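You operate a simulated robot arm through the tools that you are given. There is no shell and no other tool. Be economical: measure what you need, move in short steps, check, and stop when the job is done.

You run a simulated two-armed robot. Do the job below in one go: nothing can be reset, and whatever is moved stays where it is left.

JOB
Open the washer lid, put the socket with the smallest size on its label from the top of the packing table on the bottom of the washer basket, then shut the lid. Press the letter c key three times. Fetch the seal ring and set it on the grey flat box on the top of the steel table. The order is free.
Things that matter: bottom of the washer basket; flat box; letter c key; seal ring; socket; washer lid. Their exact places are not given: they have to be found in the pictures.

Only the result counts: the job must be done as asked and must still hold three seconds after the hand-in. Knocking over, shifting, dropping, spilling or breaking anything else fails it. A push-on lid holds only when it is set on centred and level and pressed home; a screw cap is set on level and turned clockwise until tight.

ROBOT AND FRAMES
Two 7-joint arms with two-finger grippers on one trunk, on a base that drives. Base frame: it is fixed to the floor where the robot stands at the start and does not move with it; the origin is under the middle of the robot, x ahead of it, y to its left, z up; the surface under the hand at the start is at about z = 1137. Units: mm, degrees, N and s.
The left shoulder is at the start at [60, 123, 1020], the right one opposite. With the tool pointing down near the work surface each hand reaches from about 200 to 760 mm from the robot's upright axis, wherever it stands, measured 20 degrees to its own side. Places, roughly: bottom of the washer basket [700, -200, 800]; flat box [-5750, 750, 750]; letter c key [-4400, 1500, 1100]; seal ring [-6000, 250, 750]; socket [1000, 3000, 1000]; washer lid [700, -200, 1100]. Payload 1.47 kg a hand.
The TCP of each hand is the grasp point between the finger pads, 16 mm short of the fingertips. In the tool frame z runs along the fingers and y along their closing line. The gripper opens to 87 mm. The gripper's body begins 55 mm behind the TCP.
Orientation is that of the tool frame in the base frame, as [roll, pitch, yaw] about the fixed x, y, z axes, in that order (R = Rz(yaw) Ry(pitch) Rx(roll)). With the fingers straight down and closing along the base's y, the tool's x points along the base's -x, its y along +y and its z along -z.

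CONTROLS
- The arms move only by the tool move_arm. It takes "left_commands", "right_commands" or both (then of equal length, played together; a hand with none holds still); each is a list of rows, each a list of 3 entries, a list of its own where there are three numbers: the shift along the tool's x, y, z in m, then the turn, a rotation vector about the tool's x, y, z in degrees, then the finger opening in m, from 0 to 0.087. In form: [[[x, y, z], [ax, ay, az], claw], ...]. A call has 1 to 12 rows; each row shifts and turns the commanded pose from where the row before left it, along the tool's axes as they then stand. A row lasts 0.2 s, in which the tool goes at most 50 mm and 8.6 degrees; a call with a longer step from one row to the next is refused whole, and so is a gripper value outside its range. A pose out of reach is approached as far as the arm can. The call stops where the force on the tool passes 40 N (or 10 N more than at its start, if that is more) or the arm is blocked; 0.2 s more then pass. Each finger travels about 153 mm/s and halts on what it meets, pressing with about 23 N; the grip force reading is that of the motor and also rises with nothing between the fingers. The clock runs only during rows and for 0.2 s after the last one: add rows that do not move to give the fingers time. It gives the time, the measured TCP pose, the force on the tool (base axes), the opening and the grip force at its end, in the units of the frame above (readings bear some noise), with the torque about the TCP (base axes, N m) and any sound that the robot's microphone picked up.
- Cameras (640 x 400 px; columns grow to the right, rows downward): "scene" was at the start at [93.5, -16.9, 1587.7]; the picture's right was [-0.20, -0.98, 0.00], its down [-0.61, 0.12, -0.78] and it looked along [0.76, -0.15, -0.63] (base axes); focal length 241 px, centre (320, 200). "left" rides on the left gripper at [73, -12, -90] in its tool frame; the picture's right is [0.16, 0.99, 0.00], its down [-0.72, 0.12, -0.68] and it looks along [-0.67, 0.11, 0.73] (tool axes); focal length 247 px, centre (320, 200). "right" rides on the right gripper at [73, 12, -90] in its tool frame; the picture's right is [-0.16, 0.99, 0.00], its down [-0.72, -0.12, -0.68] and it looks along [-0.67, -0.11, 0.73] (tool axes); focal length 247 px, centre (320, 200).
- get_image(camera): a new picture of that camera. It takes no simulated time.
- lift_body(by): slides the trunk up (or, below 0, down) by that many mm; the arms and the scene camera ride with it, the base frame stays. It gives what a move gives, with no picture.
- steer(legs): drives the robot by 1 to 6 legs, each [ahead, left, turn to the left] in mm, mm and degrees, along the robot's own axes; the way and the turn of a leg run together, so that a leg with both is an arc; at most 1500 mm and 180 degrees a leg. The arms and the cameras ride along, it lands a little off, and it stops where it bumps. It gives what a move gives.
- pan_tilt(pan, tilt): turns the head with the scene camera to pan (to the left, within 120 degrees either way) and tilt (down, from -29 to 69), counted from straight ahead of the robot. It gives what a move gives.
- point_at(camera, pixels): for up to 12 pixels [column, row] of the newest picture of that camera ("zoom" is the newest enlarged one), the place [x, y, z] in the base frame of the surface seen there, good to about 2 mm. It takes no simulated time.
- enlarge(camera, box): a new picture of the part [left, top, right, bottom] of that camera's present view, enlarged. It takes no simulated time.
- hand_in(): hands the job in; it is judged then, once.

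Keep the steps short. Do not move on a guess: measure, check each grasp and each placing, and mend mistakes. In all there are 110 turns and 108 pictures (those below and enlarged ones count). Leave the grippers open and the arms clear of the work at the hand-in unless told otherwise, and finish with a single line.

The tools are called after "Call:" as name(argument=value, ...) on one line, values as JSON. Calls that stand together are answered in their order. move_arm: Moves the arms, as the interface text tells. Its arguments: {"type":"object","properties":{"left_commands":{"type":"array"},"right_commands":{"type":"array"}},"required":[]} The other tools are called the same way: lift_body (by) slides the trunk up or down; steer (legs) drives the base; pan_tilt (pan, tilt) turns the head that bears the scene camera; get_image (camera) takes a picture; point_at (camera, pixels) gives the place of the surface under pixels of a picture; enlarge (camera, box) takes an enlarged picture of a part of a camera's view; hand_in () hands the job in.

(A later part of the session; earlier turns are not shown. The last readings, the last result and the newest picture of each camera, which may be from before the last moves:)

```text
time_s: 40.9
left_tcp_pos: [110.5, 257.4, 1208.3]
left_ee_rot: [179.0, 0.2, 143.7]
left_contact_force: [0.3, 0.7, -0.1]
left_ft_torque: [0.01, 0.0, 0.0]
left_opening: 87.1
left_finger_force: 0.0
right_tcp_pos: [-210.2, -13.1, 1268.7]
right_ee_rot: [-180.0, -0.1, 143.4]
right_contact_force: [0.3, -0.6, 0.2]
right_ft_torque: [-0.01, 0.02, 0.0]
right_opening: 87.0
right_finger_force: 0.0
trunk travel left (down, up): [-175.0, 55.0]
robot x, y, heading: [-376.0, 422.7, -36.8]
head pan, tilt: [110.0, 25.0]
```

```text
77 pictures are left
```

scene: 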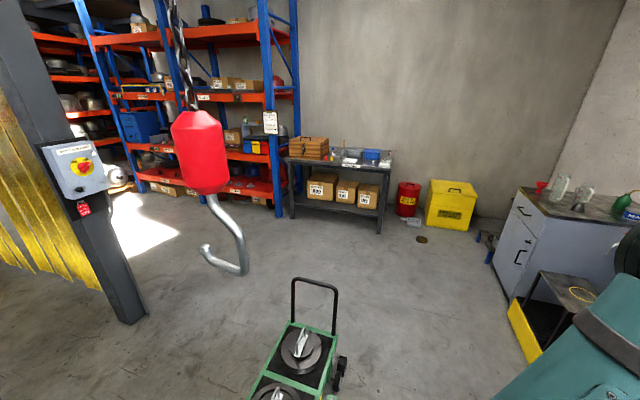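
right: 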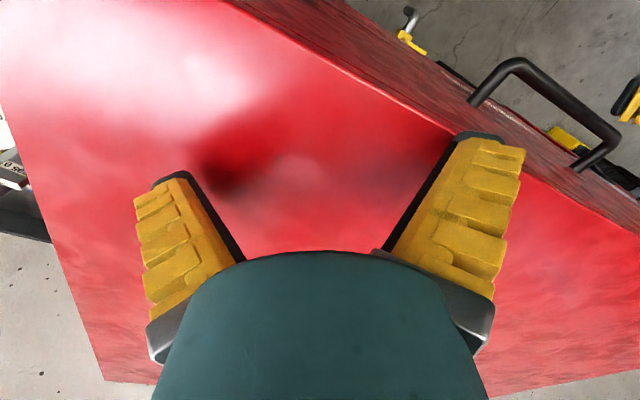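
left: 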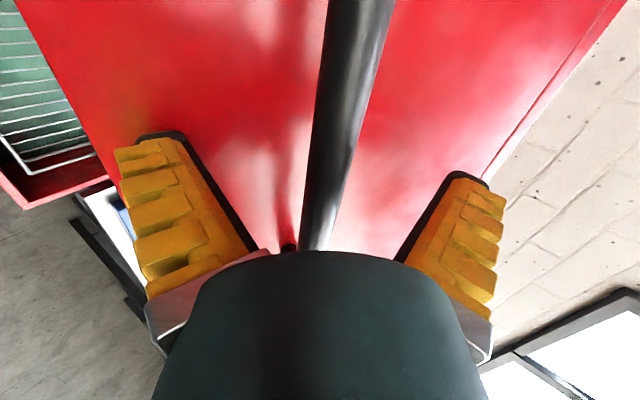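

I see the packing table, a green cart, a hanging hook and a post. Measuring them for the drive.

Call:
point_at(camera="scene", pixels=[[285, 158], [393, 170], [392, 152], [291, 217], [380, 235], [205, 180], [235, 270], [300, 345], [316, 285], [340, 375], [130, 315], [521, 350]])

Call:
enlarge(camera="scene", box=[270, 120, 410, 250])

```text
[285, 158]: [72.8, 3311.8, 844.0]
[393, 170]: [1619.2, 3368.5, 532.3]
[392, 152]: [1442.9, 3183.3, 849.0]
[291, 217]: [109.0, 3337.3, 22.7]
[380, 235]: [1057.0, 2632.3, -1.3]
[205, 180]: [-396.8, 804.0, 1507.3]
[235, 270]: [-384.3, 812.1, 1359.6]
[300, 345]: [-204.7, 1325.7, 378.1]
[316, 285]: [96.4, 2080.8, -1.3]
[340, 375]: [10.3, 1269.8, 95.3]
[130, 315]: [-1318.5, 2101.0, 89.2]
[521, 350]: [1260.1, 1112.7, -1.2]
```

```text
3.08 times, centred on (340, 185) of scene
```

zoom: 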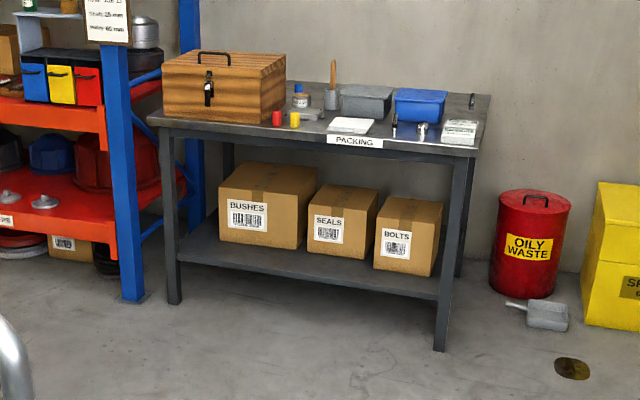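

The table faces me at about a 56° heading. I'll measure the small items, then drive round, keeping clear of the hook at (-390,808) and the cart.

Call:
point_at(camera="zoom", pixels=[[397, 128], [421, 130], [350, 125], [305, 102], [420, 105], [460, 130], [225, 125]])

Call:
steer(legs=[[395, 0, 0], [0, 768, 0], [0, 0, 92.6]])

Call:
pan_tilt(pan=0, tilt=25)

Call:
get_image(camera="scene")

```text
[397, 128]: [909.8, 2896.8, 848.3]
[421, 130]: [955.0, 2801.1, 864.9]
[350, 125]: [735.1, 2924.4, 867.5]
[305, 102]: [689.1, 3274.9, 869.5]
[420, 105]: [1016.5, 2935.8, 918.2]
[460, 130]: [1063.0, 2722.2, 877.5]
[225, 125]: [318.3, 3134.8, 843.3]
```

```text
time_s: 53.9
left_tcp_pos: [559.3, 1276.9, 1208.7]
left_ee_rot: [179.0, 0.1, -126.0]
left_contact_force: [-0.1, 0.1, -0.1]
left_ft_torque: [-0.04, -0.03, -0.04]
left_opening: 87.0
left_finger_force: 0.1
right_tcp_pos: [831.2, 958.5, 1268.8]
right_ee_rot: [180.0, -0.1, -126.4]
right_contact_force: [-0.2, -0.3, -0.4]
right_ft_torque: [-0.03, -0.02, 0.01]
right_opening: 87.2
right_finger_force: 0.1
trunk travel left (down, up): [-175.0, 55.0]
robot x, y, heading: [401.5, 785.0, 53.6]
head pan, tilt: [110.0, 25.0]
```

```text
time_s: 55.7
left_tcp_pos: [561.0, 1277.8, 1208.3]
left_ee_rot: [179.0, 0.2, -126.0]
left_contact_force: [-0.1, -0.6, -0.2]
left_ft_torque: [0.02, -0.02, 0.01]
left_opening: 87.0
left_finger_force: 0.0
right_tcp_pos: [830.5, 958.3, 1267.6]
right_ee_rot: [-179.9, 0.0, -126.5]
right_contact_force: [-0.5, 0.1, 0.2]
right_ft_torque: [0.02, 0.06, 0.01]
right_opening: 86.8
right_finger_force: 0.0
trunk travel left (down, up): [-175.0, 55.0]
robot x, y, heading: [400.3, 788.4, 53.6]
head pan, tilt: [0.0, 25.0]
```

```text
75 pictures are left
```

scene: 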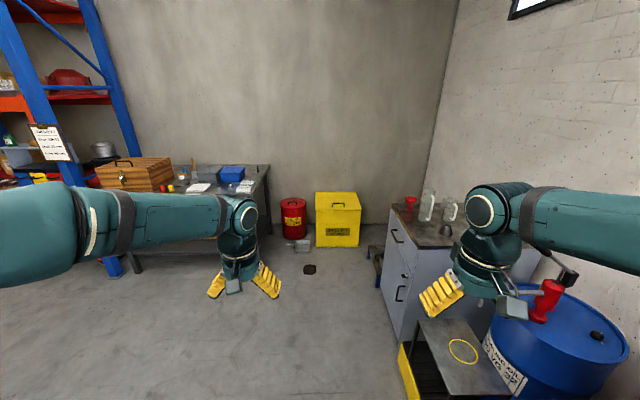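

Sockets seem to be near (930,2850,850). I'll drive there in two diagonal legs and look.

Call:
steer(legs=[[600, 200, 0], [650, 520, 2.2]])

Call:
pan_tilt(pan=0, tilt=40)

Call:
get_image(camera="scene")

```text
time_s: 64.1
left_tcp_pos: [692.6, 2729.1, 1207.7]
left_ee_rot: [179.0, 0.1, -124.7]
left_contact_force: [-0.1, 0.2, -0.3]
left_ft_torque: [0.0, -0.03, -0.04]
left_opening: 86.9
left_finger_force: 0.0
right_tcp_pos: [971.0, 2418.5, 1269.1]
right_ee_rot: [-180.0, 0.1, -125.0]
right_contact_force: [-0.2, 0.3, 0.7]
right_ft_torque: [-0.01, -0.03, -0.01]
right_opening: 87.0
right_finger_force: 0.1
trunk travel left (down, up): [-175.0, 55.0]
robot x, y, heading: [545.6, 2233.9, 55.1]
head pan, tilt: [0.0, 25.0]
```

```text
time_s: 64.9
left_tcp_pos: [691.9, 2729.4, 1209.6]
left_ee_rot: [179.0, 0.2, -124.7]
left_contact_force: [-0.3, -0.2, 0.1]
left_ft_torque: [0.02, 0.0, 0.03]
left_opening: 87.3
left_finger_force: 0.1
right_tcp_pos: [971.3, 2418.4, 1268.5]
right_ee_rot: [-179.9, -0.1, -125.0]
right_contact_force: [-0.6, -0.5, 0.2]
right_ft_torque: [0.0, -0.02, 0.0]
right_opening: 86.9
right_finger_force: 0.1
trunk travel left (down, up): [-175.0, 55.0]
robot x, y, heading: [540.7, 2237.2, 54.6]
head pan, tilt: [0.0, 40.0]
```

```text
74 pictures are left
```

scene: 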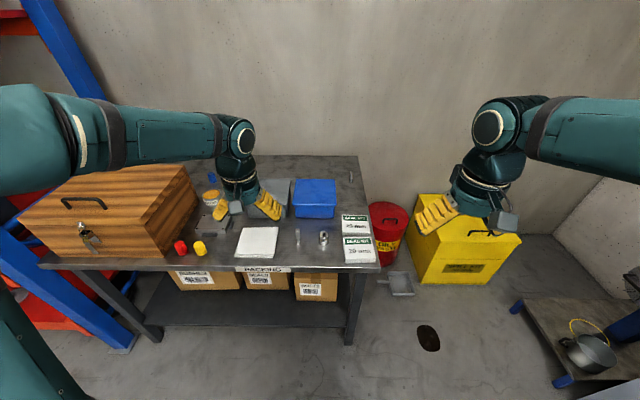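

Call:
enlarge(camera="scene", box=[270, 160, 390, 280])

Call:
enlarge(camera="scene", box=[160, 160, 290, 270])

```text
3.33 times, centred on (330, 220) of scene
```

zoom: 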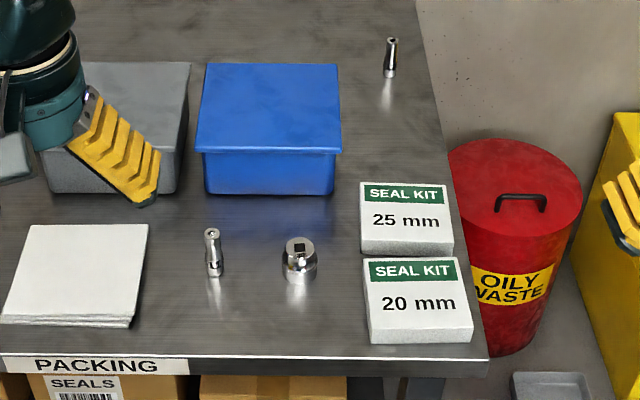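

```text
3.64 times, centred on (225, 215) of scene
```

zoom: 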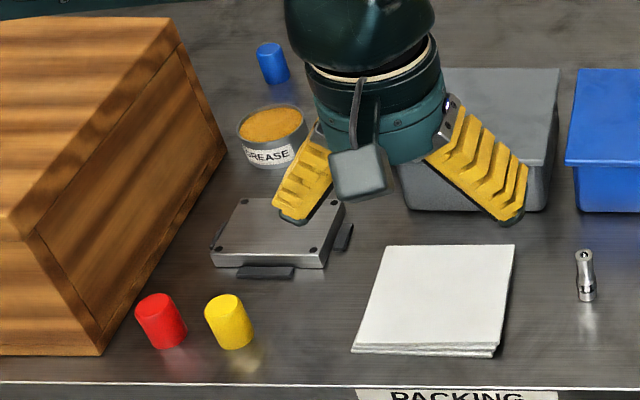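

I see three sockets at zoom positions (213,252), (300,260) and (390,57). I'll look more closely and measure.

Call:
point_at(camera="scene", pixels=[[298, 230], [297, 238], [324, 234], [324, 241], [351, 172], [351, 182], [310, 245], [340, 275]])

Call:
enlarge(camera="scene", box=[290, 220, 335, 250])

Call:
enlarge(camera="scene", box=[335, 160, 370, 190])

```text
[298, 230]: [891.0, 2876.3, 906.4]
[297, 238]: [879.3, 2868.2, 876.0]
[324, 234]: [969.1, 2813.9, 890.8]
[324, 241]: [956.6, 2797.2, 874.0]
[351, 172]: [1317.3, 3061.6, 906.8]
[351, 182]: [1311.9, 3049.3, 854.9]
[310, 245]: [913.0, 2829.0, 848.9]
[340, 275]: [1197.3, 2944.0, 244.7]
```

```text
13.33 times, centred on (312, 235) of scene
```

zoom: 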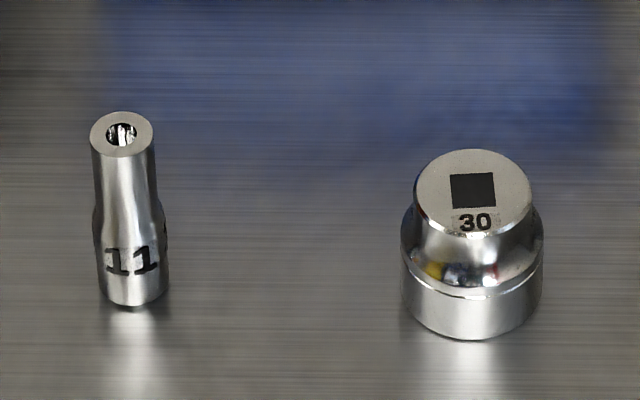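

```text
13.33 times, centred on (352, 175) of scene
```

zoom: 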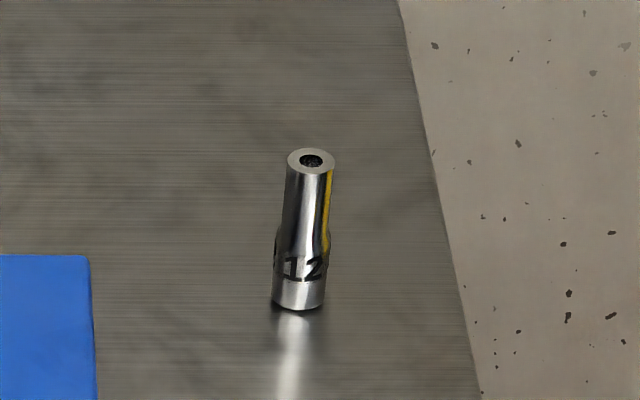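

Labels read 11, 30 and 12. I'll check for hidden sockets behind the boxes with the left hand camera.

Call:
get_image(camera="left")

Call:
get_image(camera="right")

```text
69 pictures are left
```

left: 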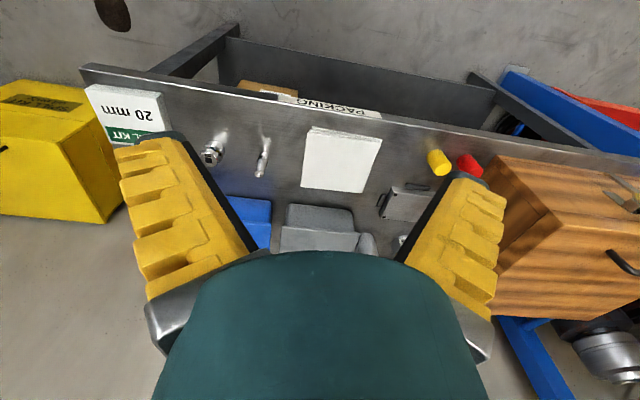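

```text
68 pictures are left
```

right: 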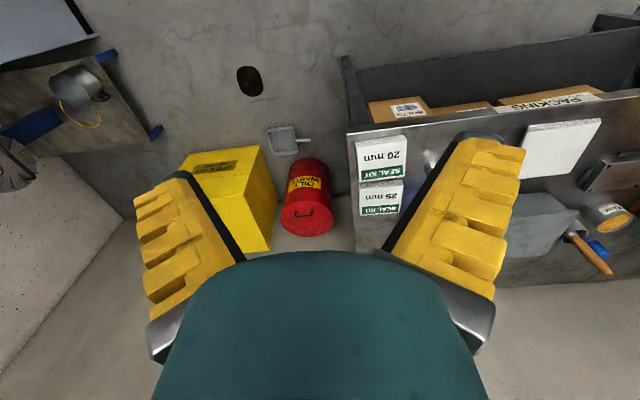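

The camera is upside down here, with near things at the top. I'll drive 200 mm closer for a steeper view behind the boxes and for reach.

Call:
steer(legs=[[190, 0, 1.0]])

Call:
lift_body(by=55)

Call:
get_image(camera="scene")

Call:
get_image(camera="left")

```text
time_s: 66.5
left_tcp_pos: [793.3, 2889.7, 1208.3]
left_ee_rot: [179.1, 0.1, -123.7]
left_contact_force: [-0.2, -1.0, 0.3]
left_ft_torque: [-0.04, 0.01, 0.0]
left_opening: 87.0
left_finger_force: 0.0
right_tcp_pos: [1076.6, 2584.4, 1269.6]
right_ee_rot: [-180.0, -0.1, -124.0]
right_contact_force: [-0.2, -0.1, -1.1]
right_ft_torque: [-0.03, -0.01, -0.02]
right_opening: 87.1
right_finger_force: 0.0
trunk travel left (down, up): [-175.0, 55.0]
robot x, y, heading: [652.6, 2397.6, 55.8]
head pan, tilt: [0.0, 40.0]
```

```text
time_s: 67.4
left_tcp_pos: [793.6, 2890.1, 1263.5]
left_ee_rot: [178.9, 0.2, -123.7]
left_contact_force: [-0.5, 0.0, 0.9]
left_ft_torque: [0.01, 0.03, 0.0]
left_opening: 87.1
left_finger_force: 0.1
right_tcp_pos: [1077.2, 2583.7, 1323.0]
right_ee_rot: [-180.0, -0.1, -124.0]
right_contact_force: [0.2, 0.1, 0.6]
right_ft_torque: [0.01, 0.0, -0.01]
right_opening: 87.3
right_finger_force: 0.0
trunk travel left (down, up): [-230.0, 0.0]
robot x, y, heading: [651.0, 2394.5, 55.8]
head pan, tilt: [0.0, 40.0]
```

```text
67 pictures are left
```

scene: 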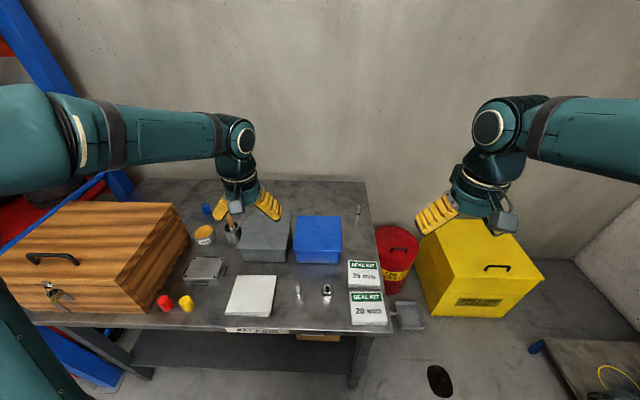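

```text
66 pictures are left
```

left: 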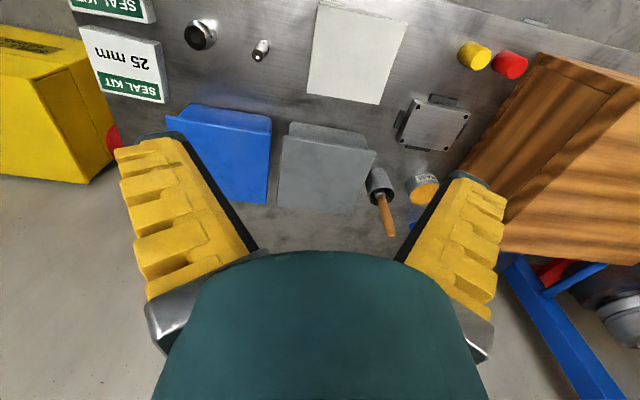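

Call:
enlarge(camera="scene", box=[110, 165, 390, 280])

Call:
point_at(camera="scene", pixels=[[298, 285], [298, 296], [327, 287], [326, 297], [180, 205], [80, 203], [250, 183], [130, 182], [315, 305]])

```text
2.29 times, centred on (250, 222) of scene
```

zoom: 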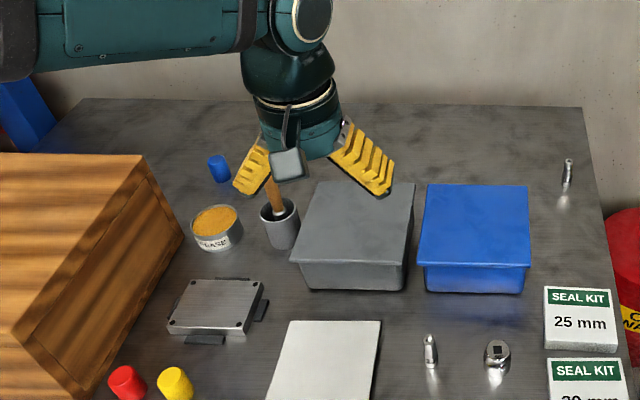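

```text
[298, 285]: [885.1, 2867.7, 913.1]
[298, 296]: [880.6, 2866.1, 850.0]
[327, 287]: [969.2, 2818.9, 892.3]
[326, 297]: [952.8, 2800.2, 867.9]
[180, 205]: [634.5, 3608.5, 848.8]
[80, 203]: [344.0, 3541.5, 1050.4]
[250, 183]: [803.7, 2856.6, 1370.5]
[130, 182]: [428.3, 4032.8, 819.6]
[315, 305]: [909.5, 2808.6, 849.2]
```

Smallest label is 11, at about (888,2873). Nothing else is hidden that I can see. I'll move the left hand over it and lower it to z≈1050 for a look.

Call:
move_arm(left_commands=[[[-0.02, -0.044, 0.01], [0, 0, 0], 0.087], [[-0.019, -0.043, 0.01], [0, 0, 0], 0.087], [[0, 0, 0.048], [0, 0, 0], 0.087], [[0, 0, 0.048], [0, 0, 0], 0.087], [[0, 0, 0.048], [0, 0, 0], 0.087], [[0, 0, 0.048], [0, 0, 0], 0.087]])

Call:
get_image(camera="left")

Call:
enlarge(camera="scene", box=[240, 190, 400, 330])

```text
time_s: 68.8
left_tcp_pos: [883.2, 2879.1, 1053.5]
left_ee_rot: [179.0, 0.0, -123.8]
left_contact_force: [-0.6, 0.3, -0.6]
left_ft_torque: [0.03, 0.02, 0.0]
left_opening: 86.9
left_finger_force: 0.0
right_tcp_pos: [1077.0, 2584.0, 1322.5]
right_ee_rot: [180.0, -0.2, -124.0]
right_contact_force: [-0.4, -0.1, -0.2]
right_ft_torque: [-0.03, 0.0, 0.03]
right_opening: 87.1
right_finger_force: 0.1
trunk travel left (down, up): [-230.0, 0.0]
robot x, y, heading: [651.2, 2392.8, 56.3]
head pan, tilt: [0.0, 40.0]
```

```text
64 pictures are left
```

left: 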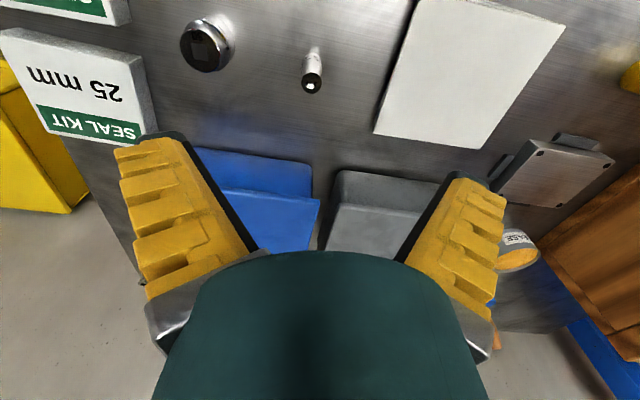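

```text
2.86 times, centred on (320, 260) of scene
```

zoom: 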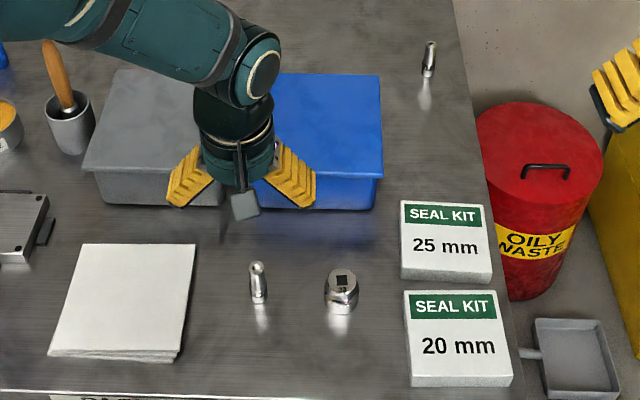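

Call:
point_at(camera="left", pixels=[[311, 81], [306, 86], [317, 86], [311, 91], [313, 55], [320, 52], [306, 55]])

Call:
point_at(camera="zoom", pixels=[[258, 266], [258, 262], [258, 272], [252, 268], [264, 268], [258, 300], [240, 300]])

```text
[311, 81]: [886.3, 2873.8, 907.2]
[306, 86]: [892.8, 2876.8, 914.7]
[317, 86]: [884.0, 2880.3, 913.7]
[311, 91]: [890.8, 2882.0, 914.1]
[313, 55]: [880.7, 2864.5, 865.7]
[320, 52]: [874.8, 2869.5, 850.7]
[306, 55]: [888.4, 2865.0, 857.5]
```

```text
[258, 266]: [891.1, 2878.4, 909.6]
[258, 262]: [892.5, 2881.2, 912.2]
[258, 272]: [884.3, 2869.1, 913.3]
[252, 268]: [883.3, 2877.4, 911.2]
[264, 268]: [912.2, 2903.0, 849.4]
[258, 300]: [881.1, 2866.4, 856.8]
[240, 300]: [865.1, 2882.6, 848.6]
```

The socket's top centre is (888.5,2877,914). Going down to TCP z≈886.

Call:
move_arm(left_commands=[[[-0.0012, -0.0056, 0.045], [0, 0, 0], 0.087], [[0, 0, 0.045], [0, 0, 0], 0.087], [[0, 0, 0.045], [0, 0, 0], 0.087], [[0, 0, 0.0325], [0, 0, 0], 0.087], [[0, 0, 0], [0, 0, 0], 0.087]])

Call:
get_image(camera="left")

Call:
enlarge(camera="scene", box=[240, 220, 380, 330])

```text
time_s: 70.0
left_tcp_pos: [887.2, 2875.8, 882.0]
left_ee_rot: [179.0, 0.1, -123.4]
left_contact_force: [1.4, 0.8, 0.4]
left_ft_torque: [0.02, 0.0, 0.02]
left_opening: 87.1
left_finger_force: 0.1
right_tcp_pos: [1076.9, 2583.2, 1323.3]
right_ee_rot: [180.0, -0.1, -124.0]
right_contact_force: [-0.1, 0.3, -0.5]
right_ft_torque: [-0.02, 0.02, 0.01]
right_opening: 87.1
right_finger_force: 0.0
trunk travel left (down, up): [-230.0, 0.0]
robot x, y, heading: [652.3, 2395.1, 55.8]
head pan, tilt: [0.0, 40.0]
```

```text
62 pictures are left
```

left: 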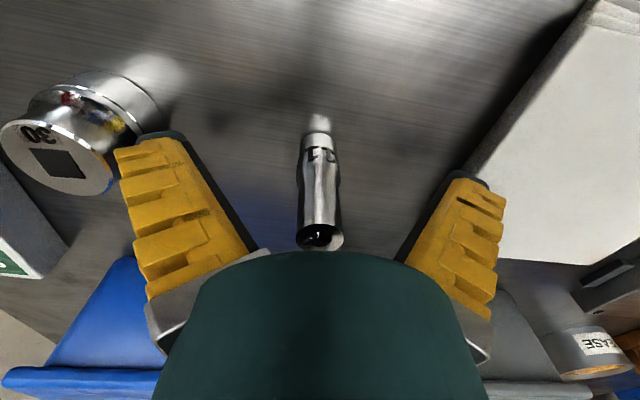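

```text
3.64 times, centred on (310, 275) of scene
```

zoom: 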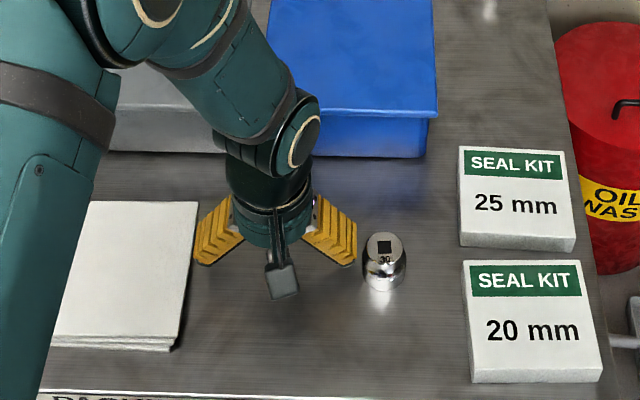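

The socket is centred between the fingers. Close and lift a little.

Call:
move_arm(left_commands=[[[0, 0, 0], [0, 0, 0], 0.05], [[0, 0, 0], [0, 0, 0], 0.01], [[0, 0, 0], [0, 0, 0], 0.0], [[0, 0, 0], [0, 0, 0], 0.0], [[0, 0, -0.04], [0, 0, 0], 0.0], [[0, 0, -0.04], [0, 0, 0], 0.0], [[0, 0, -0.04], [0, 0, 0], 0.0], [[0, 0, -0.04], [0, 0, 0], 0.0]])

Call:
get_image(camera="left")

Call:
enlarge(camera="scene", box=[240, 190, 380, 330])

```text
time_s: 71.8
left_tcp_pos: [889.5, 2875.2, 1045.2]
left_ee_rot: [179.0, 0.1, -123.7]
left_contact_force: [-0.6, 0.9, -0.1]
left_ft_torque: [-0.03, 0.01, 0.03]
left_opening: 13.9
left_finger_force: 22.3
right_tcp_pos: [1074.7, 2583.2, 1323.8]
right_ee_rot: [180.0, 0.0, -124.0]
right_contact_force: [-0.4, -0.6, 0.2]
right_ft_torque: [0.01, -0.01, 0.0]
right_opening: 87.1
right_finger_force: 0.0
trunk travel left (down, up): [-230.0, 0.0]
robot x, y, heading: [653.1, 2396.1, 56.1]
head pan, tilt: [0.0, 40.0]
```

```text
60 pictures are left
```

left: 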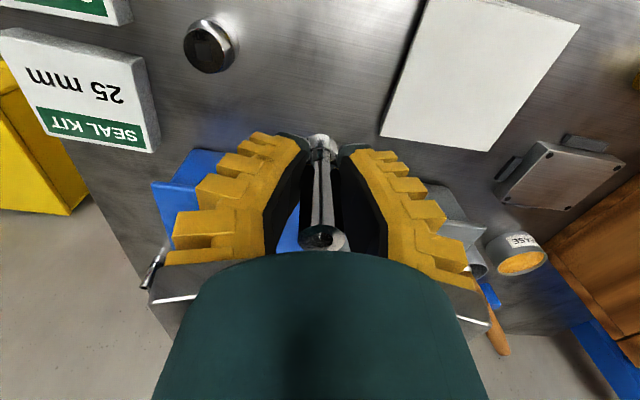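

```text
2.86 times, centred on (310, 260) of scene
```

zoom: 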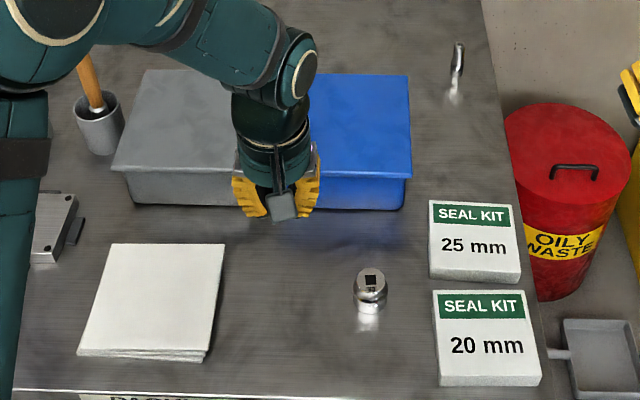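

Socket 11 is held (opening 13.9 mm). I'll raise it and drive back to the washer by the reverse path.

Call:
move_arm(left_commands=[[[0, 0, -0.045], [0, 0, 0], 0.0], [[0, 0, -0.045], [0, 0, 0], 0.0], [[0, 0, -0.045], [0, 0, 0], 0.0]])

Call:
steer(legs=[[-190, 0, 0], [-650, -520, 0], [-600, -200, 0]])

```text
time_s: 72.6
left_tcp_pos: [889.2, 2874.1, 1179.2]
left_ee_rot: [179.1, 0.0, -123.6]
left_contact_force: [-0.1, -0.3, -1.0]
left_ft_torque: [-0.01, 0.03, -0.02]
left_opening: 13.8
left_finger_force: 23.1
right_tcp_pos: [1074.7, 2583.9, 1324.8]
right_ee_rot: [180.0, 0.0, -124.0]
right_contact_force: [0.5, 1.1, 0.6]
right_ft_torque: [0.02, 0.02, 0.01]
right_opening: 87.0
right_finger_force: 0.2
trunk travel left (down, up): [-230.0, 0.0]
robot x, y, heading: [649.8, 2399.1, 55.9]
head pan, tilt: [0.0, 40.0]
```

```text
time_s: 81.9
left_tcp_pos: [670.1, 1287.2, 1177.3]
left_ee_rot: [178.9, 0.3, -124.3]
left_contact_force: [0.0, 0.2, -0.6]
left_ft_torque: [0.02, -0.01, 0.0]
left_opening: 12.1
left_finger_force: 23.1
right_tcp_pos: [853.5, 993.6, 1323.6]
right_ee_rot: [-179.9, 0.1, -124.8]
right_contact_force: [-0.8, -0.2, 0.1]
right_ft_torque: [0.01, 0.01, 0.02]
right_opening: 87.1
right_finger_force: 0.1
trunk travel left (down, up): [-230.0, 0.0]
robot x, y, heading: [423.1, 811.5, 55.3]
head pan, tilt: [0.0, 40.0]
```

Call:
steer(legs=[[0, 0, -90.9], [0, -777, 0]])

Call:
get_image(camera="scene")

Call:
get_image(camera="left")

```text
time_s: 93.0
left_tcp_pos: [457.6, -75.0, 1178.4]
left_ee_rot: [179.0, 0.1, 145.6]
left_contact_force: [-0.3, -0.4, -1.2]
left_ft_torque: [0.01, -0.01, 0.0]
left_opening: 10.6
left_finger_force: 22.9
right_tcp_pos: [164.2, -258.6, 1323.2]
right_ee_rot: [179.9, -0.1, 145.2]
right_contact_force: [0.5, -0.3, -0.1]
right_ft_torque: [-0.02, -0.01, -0.02]
right_opening: 87.2
right_finger_force: 0.0
trunk travel left (down, up): [-230.0, 0.0]
robot x, y, heading: [-20.5, 168.4, -34.7]
head pan, tilt: [0.0, 40.0]
```

```text
58 pictures are left
```

scene: 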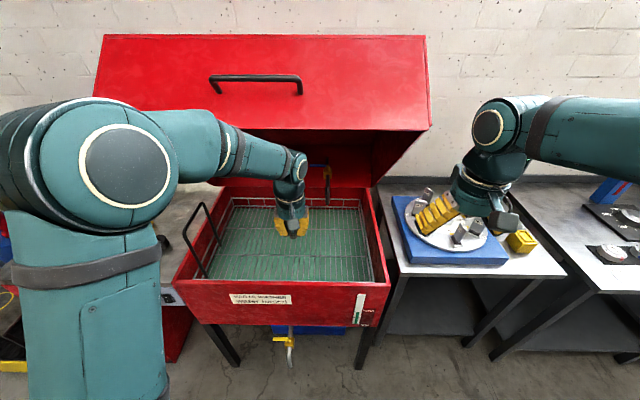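

```text
57 pictures are left
```

left: 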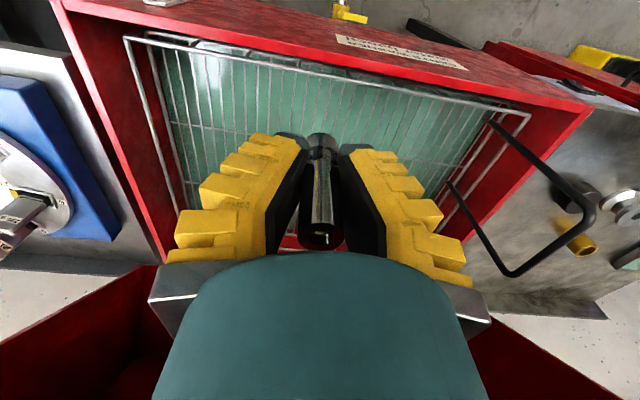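

The socket is still held, though the opening is slowly creeping down (10.6). The hand is already above the front rim. I'll measure the basket here.

Call:
point_at(camera="left", pixels=[[300, 68], [230, 55], [420, 85], [140, 60], [300, 110], [240, 110], [380, 120], [320, 45]])

Call:
point_at(camera="scene", pixels=[[240, 240], [300, 270], [330, 250], [270, 255], [260, 203], [290, 282], [330, 204], [213, 240]])

Call:
enlarge(camera="left", box=[220, 100, 420, 270])

```text
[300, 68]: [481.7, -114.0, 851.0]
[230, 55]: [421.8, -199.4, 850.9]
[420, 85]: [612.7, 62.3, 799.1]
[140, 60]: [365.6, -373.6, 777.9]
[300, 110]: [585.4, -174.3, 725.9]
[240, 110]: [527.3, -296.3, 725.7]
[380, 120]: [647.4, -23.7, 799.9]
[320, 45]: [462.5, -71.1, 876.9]
```

```text
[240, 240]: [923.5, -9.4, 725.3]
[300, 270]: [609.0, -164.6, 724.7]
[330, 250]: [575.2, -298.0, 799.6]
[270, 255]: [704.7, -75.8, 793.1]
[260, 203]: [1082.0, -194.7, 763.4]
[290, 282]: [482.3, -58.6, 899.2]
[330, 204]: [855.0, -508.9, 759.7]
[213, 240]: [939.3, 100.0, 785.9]
```

```text
2.35 times, centred on (320, 185) of left
```

zoom: 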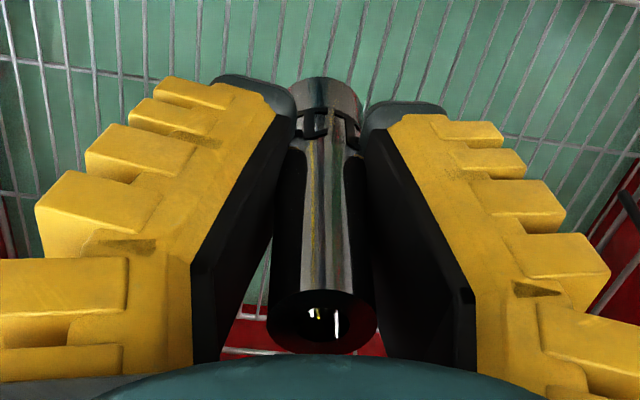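

The basket's front rim is at z≈851 and its bottom wires at z≈797. I'll lower to z≈950 first, then move forward over the basket bottom.

Call:
move_arm(left_commands=[[[0, 0, 0.045], [0, 0, 0], 0.0], [[0, 0, 0.045], [0, 0, 0], 0.0], [[0, 0, 0.045], [0, 0, 0], 0.0], [[0, 0, 0.045], [0, 0, 0], 0.0], [[0, 0, 0.045], [0, 0, 0], 0.0], [[-0.045, 0.009, 0], [0, 0, 0], 0.0], [[-0.045, 0.009, 0], [0, 0, 0], 0.0], [[-0.045, 0.009, 0], [0, 0, 0], 0.0], [[-0.045, 0.009, 0], [0, 0, 0], 0.0]])

Call:
get_image(camera="scene")

Call:
get_image(camera="left")

```text
time_s: 95.0
left_tcp_pos: [627.6, -144.0, 952.1]
left_ee_rot: [179.0, -0.1, 145.5]
left_contact_force: [0.4, -0.7, -0.3]
left_ft_torque: [0.04, 0.05, -0.03]
left_opening: 10.0
left_finger_force: 23.7
right_tcp_pos: [165.4, -259.5, 1322.5]
right_ee_rot: [180.0, -0.1, 145.2]
right_contact_force: [0.5, 0.1, -1.2]
right_ft_torque: [0.02, 0.05, 0.02]
right_opening: 86.9
right_finger_force: 0.0
trunk travel left (down, up): [-230.0, 0.0]
robot x, y, heading: [-20.8, 168.4, -34.8]
head pan, tilt: [0.0, 40.0]
```

```text
55 pictures are left
```

scene: 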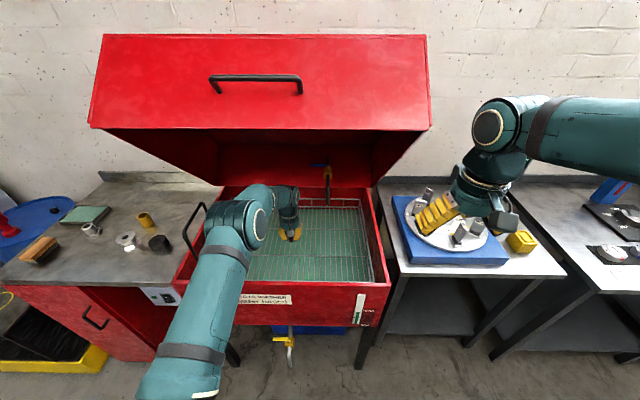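

```text
54 pictures are left
```

left: 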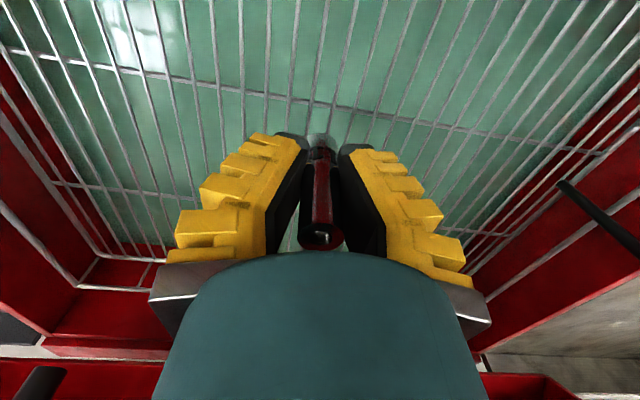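

Over the basket bottom. Lowering in small steps until contact.

Call:
move_arm(left_commands=[[[0, 0, 0.04], [0, 0, 0], 0.0], [[0, 0, 0.035], [0, 0, 0], 0.0], [[0, 0, 0.025], [0, 0, 0], 0.0], [[0, 0, 0.008], [0, 0, 0], 0.0], [[0, 0, 0.004], [0, 0, 0], 0.0]])

Call:
get_image(camera="scene")

Call:
get_image(camera="left")

```text
time_s: 96.2
left_tcp_pos: [631.4, -144.7, 842.0]
left_ee_rot: [179.0, 0.1, 145.6]
left_contact_force: [1.1, -0.5, -0.8]
left_ft_torque: [0.0, 0.01, 0.0]
left_opening: 10.2
left_finger_force: 23.3
right_tcp_pos: [164.8, -257.8, 1323.9]
right_ee_rot: [-179.9, -0.1, 145.2]
right_contact_force: [1.2, 0.2, -1.3]
right_ft_torque: [0.02, -0.02, -0.01]
right_opening: 87.0
right_finger_force: 0.1
trunk travel left (down, up): [-230.0, 0.0]
robot x, y, heading: [-17.3, 167.0, -34.6]
head pan, tilt: [0.0, 40.0]
```

```text
53 pictures are left
```

scene: 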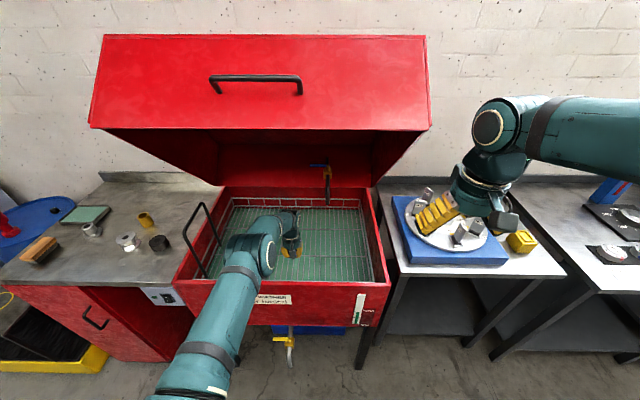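

```text
52 pictures are left
```

left: 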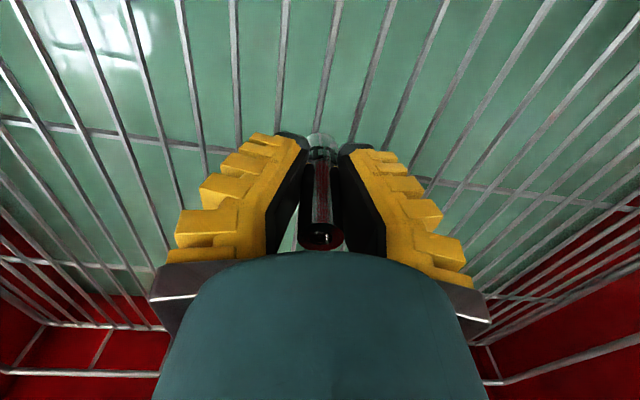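

Call:
point_at(camera="left", pixels=[[285, 60], [332, 60], [379, 60], [191, 80], [236, 80], [310, 150], [420, 60]])

Call:
move_arm(left_commands=[[[0, 0, 0.003], [0, 0, 0], 0.0], [[0, 0, 0.003], [0, 0, 0], 0.0], [[0, 0, 0.002], [0, 0, 0], 0.0]])

```text
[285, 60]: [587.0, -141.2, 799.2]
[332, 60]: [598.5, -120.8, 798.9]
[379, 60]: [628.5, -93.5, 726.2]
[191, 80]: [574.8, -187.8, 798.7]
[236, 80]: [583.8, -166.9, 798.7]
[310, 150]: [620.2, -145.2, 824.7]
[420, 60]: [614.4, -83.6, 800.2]
```

```text
time_s: 97.0
left_tcp_pos: [630.2, -142.6, 833.7]
left_ee_rot: [179.0, 0.1, 145.6]
left_contact_force: [0.3, -0.2, -0.2]
left_ft_torque: [0.03, 0.0, 0.0]
left_opening: 10.1
left_finger_force: 23.1
right_tcp_pos: [164.3, -259.1, 1323.6]
right_ee_rot: [180.0, 0.1, 145.3]
right_contact_force: [0.6, 0.3, 0.2]
right_ft_torque: [-0.03, 0.0, 0.06]
right_opening: 86.8
right_finger_force: 0.1
trunk travel left (down, up): [-230.0, 0.0]
robot x, y, heading: [-14.1, 171.9, -34.8]
head pan, tilt: [0.0, 40.0]
```

The wires are about 23 mm apart, about the socket's width, so upright it could slip through. I'll lay it across the wires instead: raise, turn the hand 90°, then tilt it sideways.

Call:
move_arm(left_commands=[[[0, 0, -0.045], [0, 0, 0], 0.0], [[0, -0.03, -0.045], [0, 0, 0], 0.0], [[0, -0.03, -0.03], [0, 0, 0], 0.0]])

Call:
move_arm(left_commands=[[[0, 0, 0], [0, 0, -8.2], 0.0], [[0, 0, 0], [0, 0, -8.2], 0.0], [[0, 0, 0], [0, 0, -8.2], 0.0], [[0, 0, 0], [0, 0, -8.2], 0.0], [[0, 0, 0], [0, 0, -8.2], 0.0], [[0, 0, 0], [0, 0, -8.2], 0.0], [[0, 0, 0], [0, 0, -8.2], 0.0], [[0, 0, 0], [0, 0, -8.2], 0.0], [[0, 0, 0], [0, 0, -8.2], 0.0], [[0, 0, 0], [0, 0, -8.2], 0.0], [[0, 0, 0], [0, 0, -8.0], 0.0]])

Call:
get_image(camera="scene")

```text
refused: row 2 steps farther than a row can; nothing moved
```

```text
time_s: 99.4
left_tcp_pos: [632.3, -143.6, 834.6]
left_ee_rot: [-179.9, 1.0, -124.3]
left_contact_force: [-0.3, 0.2, -1.0]
left_ft_torque: [0.02, 0.05, 0.01]
left_opening: 9.8
left_finger_force: 23.2
right_tcp_pos: [164.6, -256.8, 1323.7]
right_ee_rot: [-180.0, 0.0, 145.2]
right_contact_force: [-0.2, 0.2, -0.1]
right_ft_torque: [0.02, 0.0, 0.03]
right_opening: 87.2
right_finger_force: 0.1
trunk travel left (down, up): [-230.0, 0.0]
robot x, y, heading: [-19.0, 169.8, -34.9]
head pan, tilt: [0.0, 40.0]
```

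```text
51 pictures are left
```

scene: 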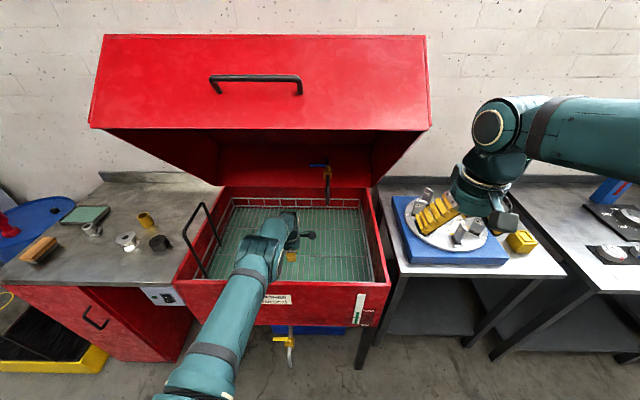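

Yaw done. Now raise, shift right 60 mm and tilt 56°.

Call:
move_arm(left_commands=[[[0, 0, -0.04], [0, 0, 0], 0.0], [[0.03, 0, -0.02], [0, 0, 0], 0.0], [[0.03, 0, 0], [0, 0, 0], 0.0], [[0, 0, 0], [0, 8, 0], 0.0], [[0, 0, 0], [0, 8, 0], 0.0], [[0, 0, 0], [0, 8, 0], 0.0], [[0, 0, 0], [0, 8, 0], 0.0], [[0, 0, 0], [0, 8, 0], 0.0], [[0, 0, 0], [0, 8, 0], 0.0], [[0, 0, 0], [0, 8, 0], 0.0]])

Call:
get_image(camera="scene")

Call:
get_image(camera="left")

```text
time_s: 101.6
left_tcp_pos: [597.7, -193.8, 893.5]
left_ee_rot: [-179.7, -55.2, -124.7]
left_contact_force: [0.1, 0.9, -1.1]
left_ft_torque: [0.02, 0.02, -0.02]
left_opening: 9.7
left_finger_force: 23.2
right_tcp_pos: [164.1, -257.0, 1323.5]
right_ee_rot: [-180.0, -0.1, 145.2]
right_contact_force: [0.2, 0.7, 1.1]
right_ft_torque: [-0.01, -0.01, 0.03]
right_opening: 86.9
right_finger_force: 0.1
trunk travel left (down, up): [-230.0, 0.0]
robot x, y, heading: [-19.0, 171.3, -34.7]
head pan, tilt: [0.0, 40.0]
```

```text
50 pictures are left
```

scene: 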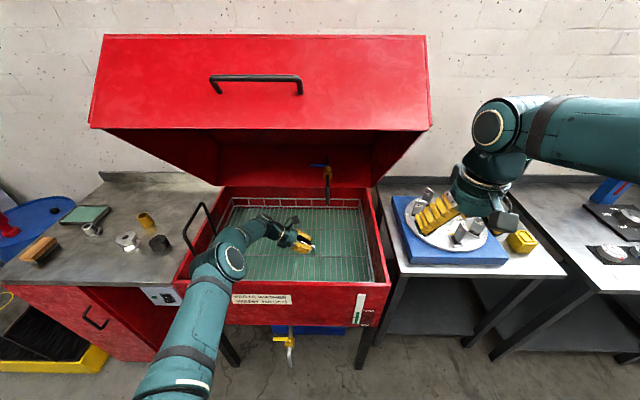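

```text
49 pictures are left
```

left: 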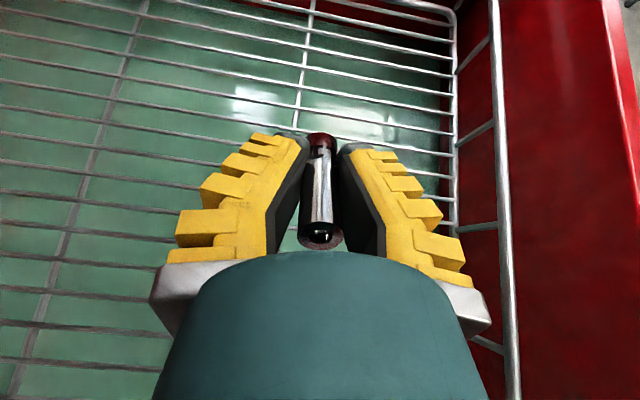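

Tilted 55° with the socket across the wires. Lowering straight down about 64 mm, then touching off.

Call:
move_arm(left_commands=[[[-0.018, 0, 0.0126], [0, 0, 0], 0.0], [[-0.018, 0, 0.0126], [0, 0, 0], 0.0], [[-0.0125, 0, 0.0086], [0, 0, 0], 0.0], [[-0.0025, 0, 0.0017], [0, 0, 0], 0.0], [[-0.0025, 0, 0.0017], [0, 0, 0], 0.0], [[0, 0, 0], [0, 0, 0], 0.0]])

Call:
get_image(camera="left")

Call:
enlarge(camera="scene", box=[170, 180, 400, 320])

```text
time_s: 103.0
left_tcp_pos: [588.1, -189.6, 833.2]
left_ee_rot: [-179.7, -55.0, -124.6]
left_contact_force: [0.3, -1.4, -0.7]
left_ft_torque: [0.01, 0.05, 0.0]
left_opening: 9.8
left_finger_force: 23.2
left hand out of reach, approached as far as the arm can: row 3, 5
right_tcp_pos: [165.3, -258.6, 1323.1]
right_ee_rot: [-180.0, 0.0, 145.1]
right_contact_force: [-0.4, 0.0, 0.1]
right_ft_torque: [0.0, 0.01, 0.0]
right_opening: 87.0
right_finger_force: 0.1
trunk travel left (down, up): [-230.0, 0.0]
robot x, y, heading: [-22.9, 167.2, -34.8]
head pan, tilt: [0.0, 40.0]
```

```text
48 pictures are left
```

left: 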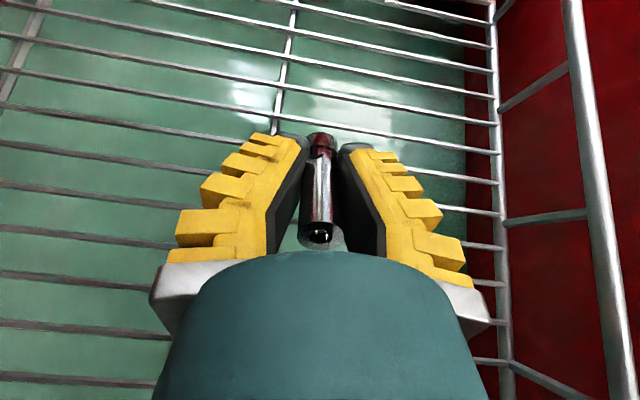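

```text
2.78 times, centred on (285, 250) of scene
```

zoom: 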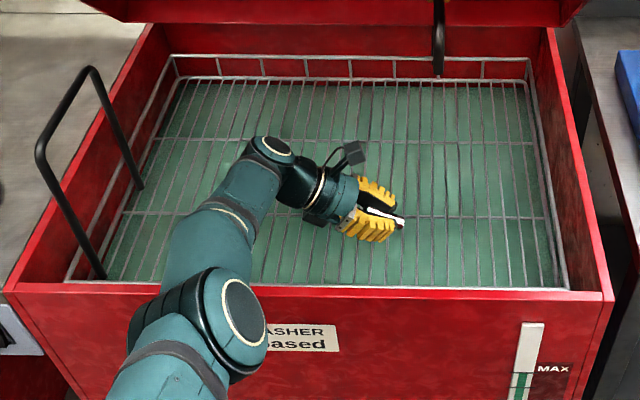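

Nearly there, with the arm at its limit. I'll use the trunk to lower the last few mm.

Call:
lift_body(by=-6)

Call:
get_image(camera="left")

Call:
point_at(camera="left", pixels=[[318, 136], [322, 160], [285, 60], [240, 106]])

```text
time_s: 103.5
left_tcp_pos: [588.5, -190.1, 826.3]
left_ee_rot: [-179.7, -55.1, -124.7]
left_contact_force: [0.3, 0.9, 4.1]
left_ft_torque: [-0.09, 0.07, 0.02]
left_opening: 9.6
left_finger_force: 22.9
right_tcp_pos: [164.3, -257.9, 1317.2]
right_ee_rot: [180.0, 0.0, 145.2]
right_contact_force: [0.5, -0.2, 0.4]
right_ft_torque: [0.01, 0.01, 0.02]
right_opening: 86.9
right_finger_force: 0.0
trunk travel left (down, up): [-224.0, 6.0]
robot x, y, heading: [-20.4, 166.0, -34.8]
head pan, tilt: [0.0, 40.0]
```

```text
46 pictures are left
```

left: 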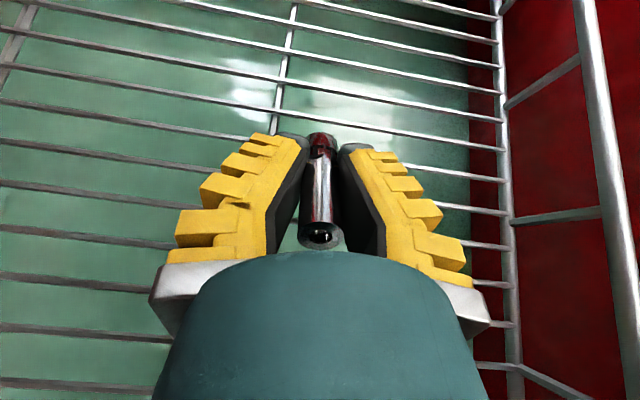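

```text
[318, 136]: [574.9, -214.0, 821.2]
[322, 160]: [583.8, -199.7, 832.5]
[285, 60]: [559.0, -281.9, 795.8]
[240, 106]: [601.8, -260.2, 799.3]
```

I feel contact at 4 N. Opening the fingers.

Call:
move_arm(left_commands=[[[0, 0, 0], [0, 0, 0], 0.025], [[0, 0, 0], [0, 0, 0], 0.04], [[0, 0, 0], [0, 0, 0], 0.06], [[0, 0, 0], [0, 0, 0], 0.087], [[0, 0, 0], [0, 0, 0], 0.087]])

Call:
get_image(camera="left")

Call:
enlarge(camera="scene", box=[250, 200, 360, 280])

```text
time_s: 104.7
left_tcp_pos: [588.1, -190.1, 826.9]
left_ee_rot: [-179.9, -55.0, -124.6]
left_contact_force: [0.8, 0.1, 0.0]
left_ft_torque: [0.01, 0.02, 0.01]
left_opening: 87.1
left_finger_force: 0.1
right_tcp_pos: [164.6, -258.2, 1316.9]
right_ee_rot: [179.9, 0.0, 145.2]
right_contact_force: [0.0, 0.1, 1.5]
right_ft_torque: [0.0, 0.02, -0.03]
right_opening: 87.0
right_finger_force: 0.2
trunk travel left (down, up): [-224.0, 6.0]
robot x, y, heading: [-22.5, 169.7, -34.8]
head pan, tilt: [0.0, 40.0]
```

```text
45 pictures are left
```

left: 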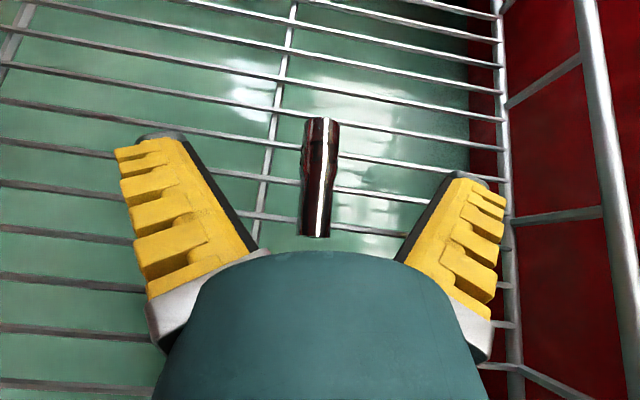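

```text
5.00 times, centred on (305, 240) of scene
```

zoom: 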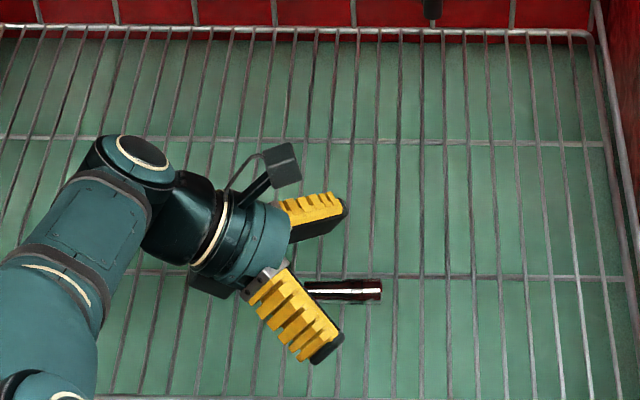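

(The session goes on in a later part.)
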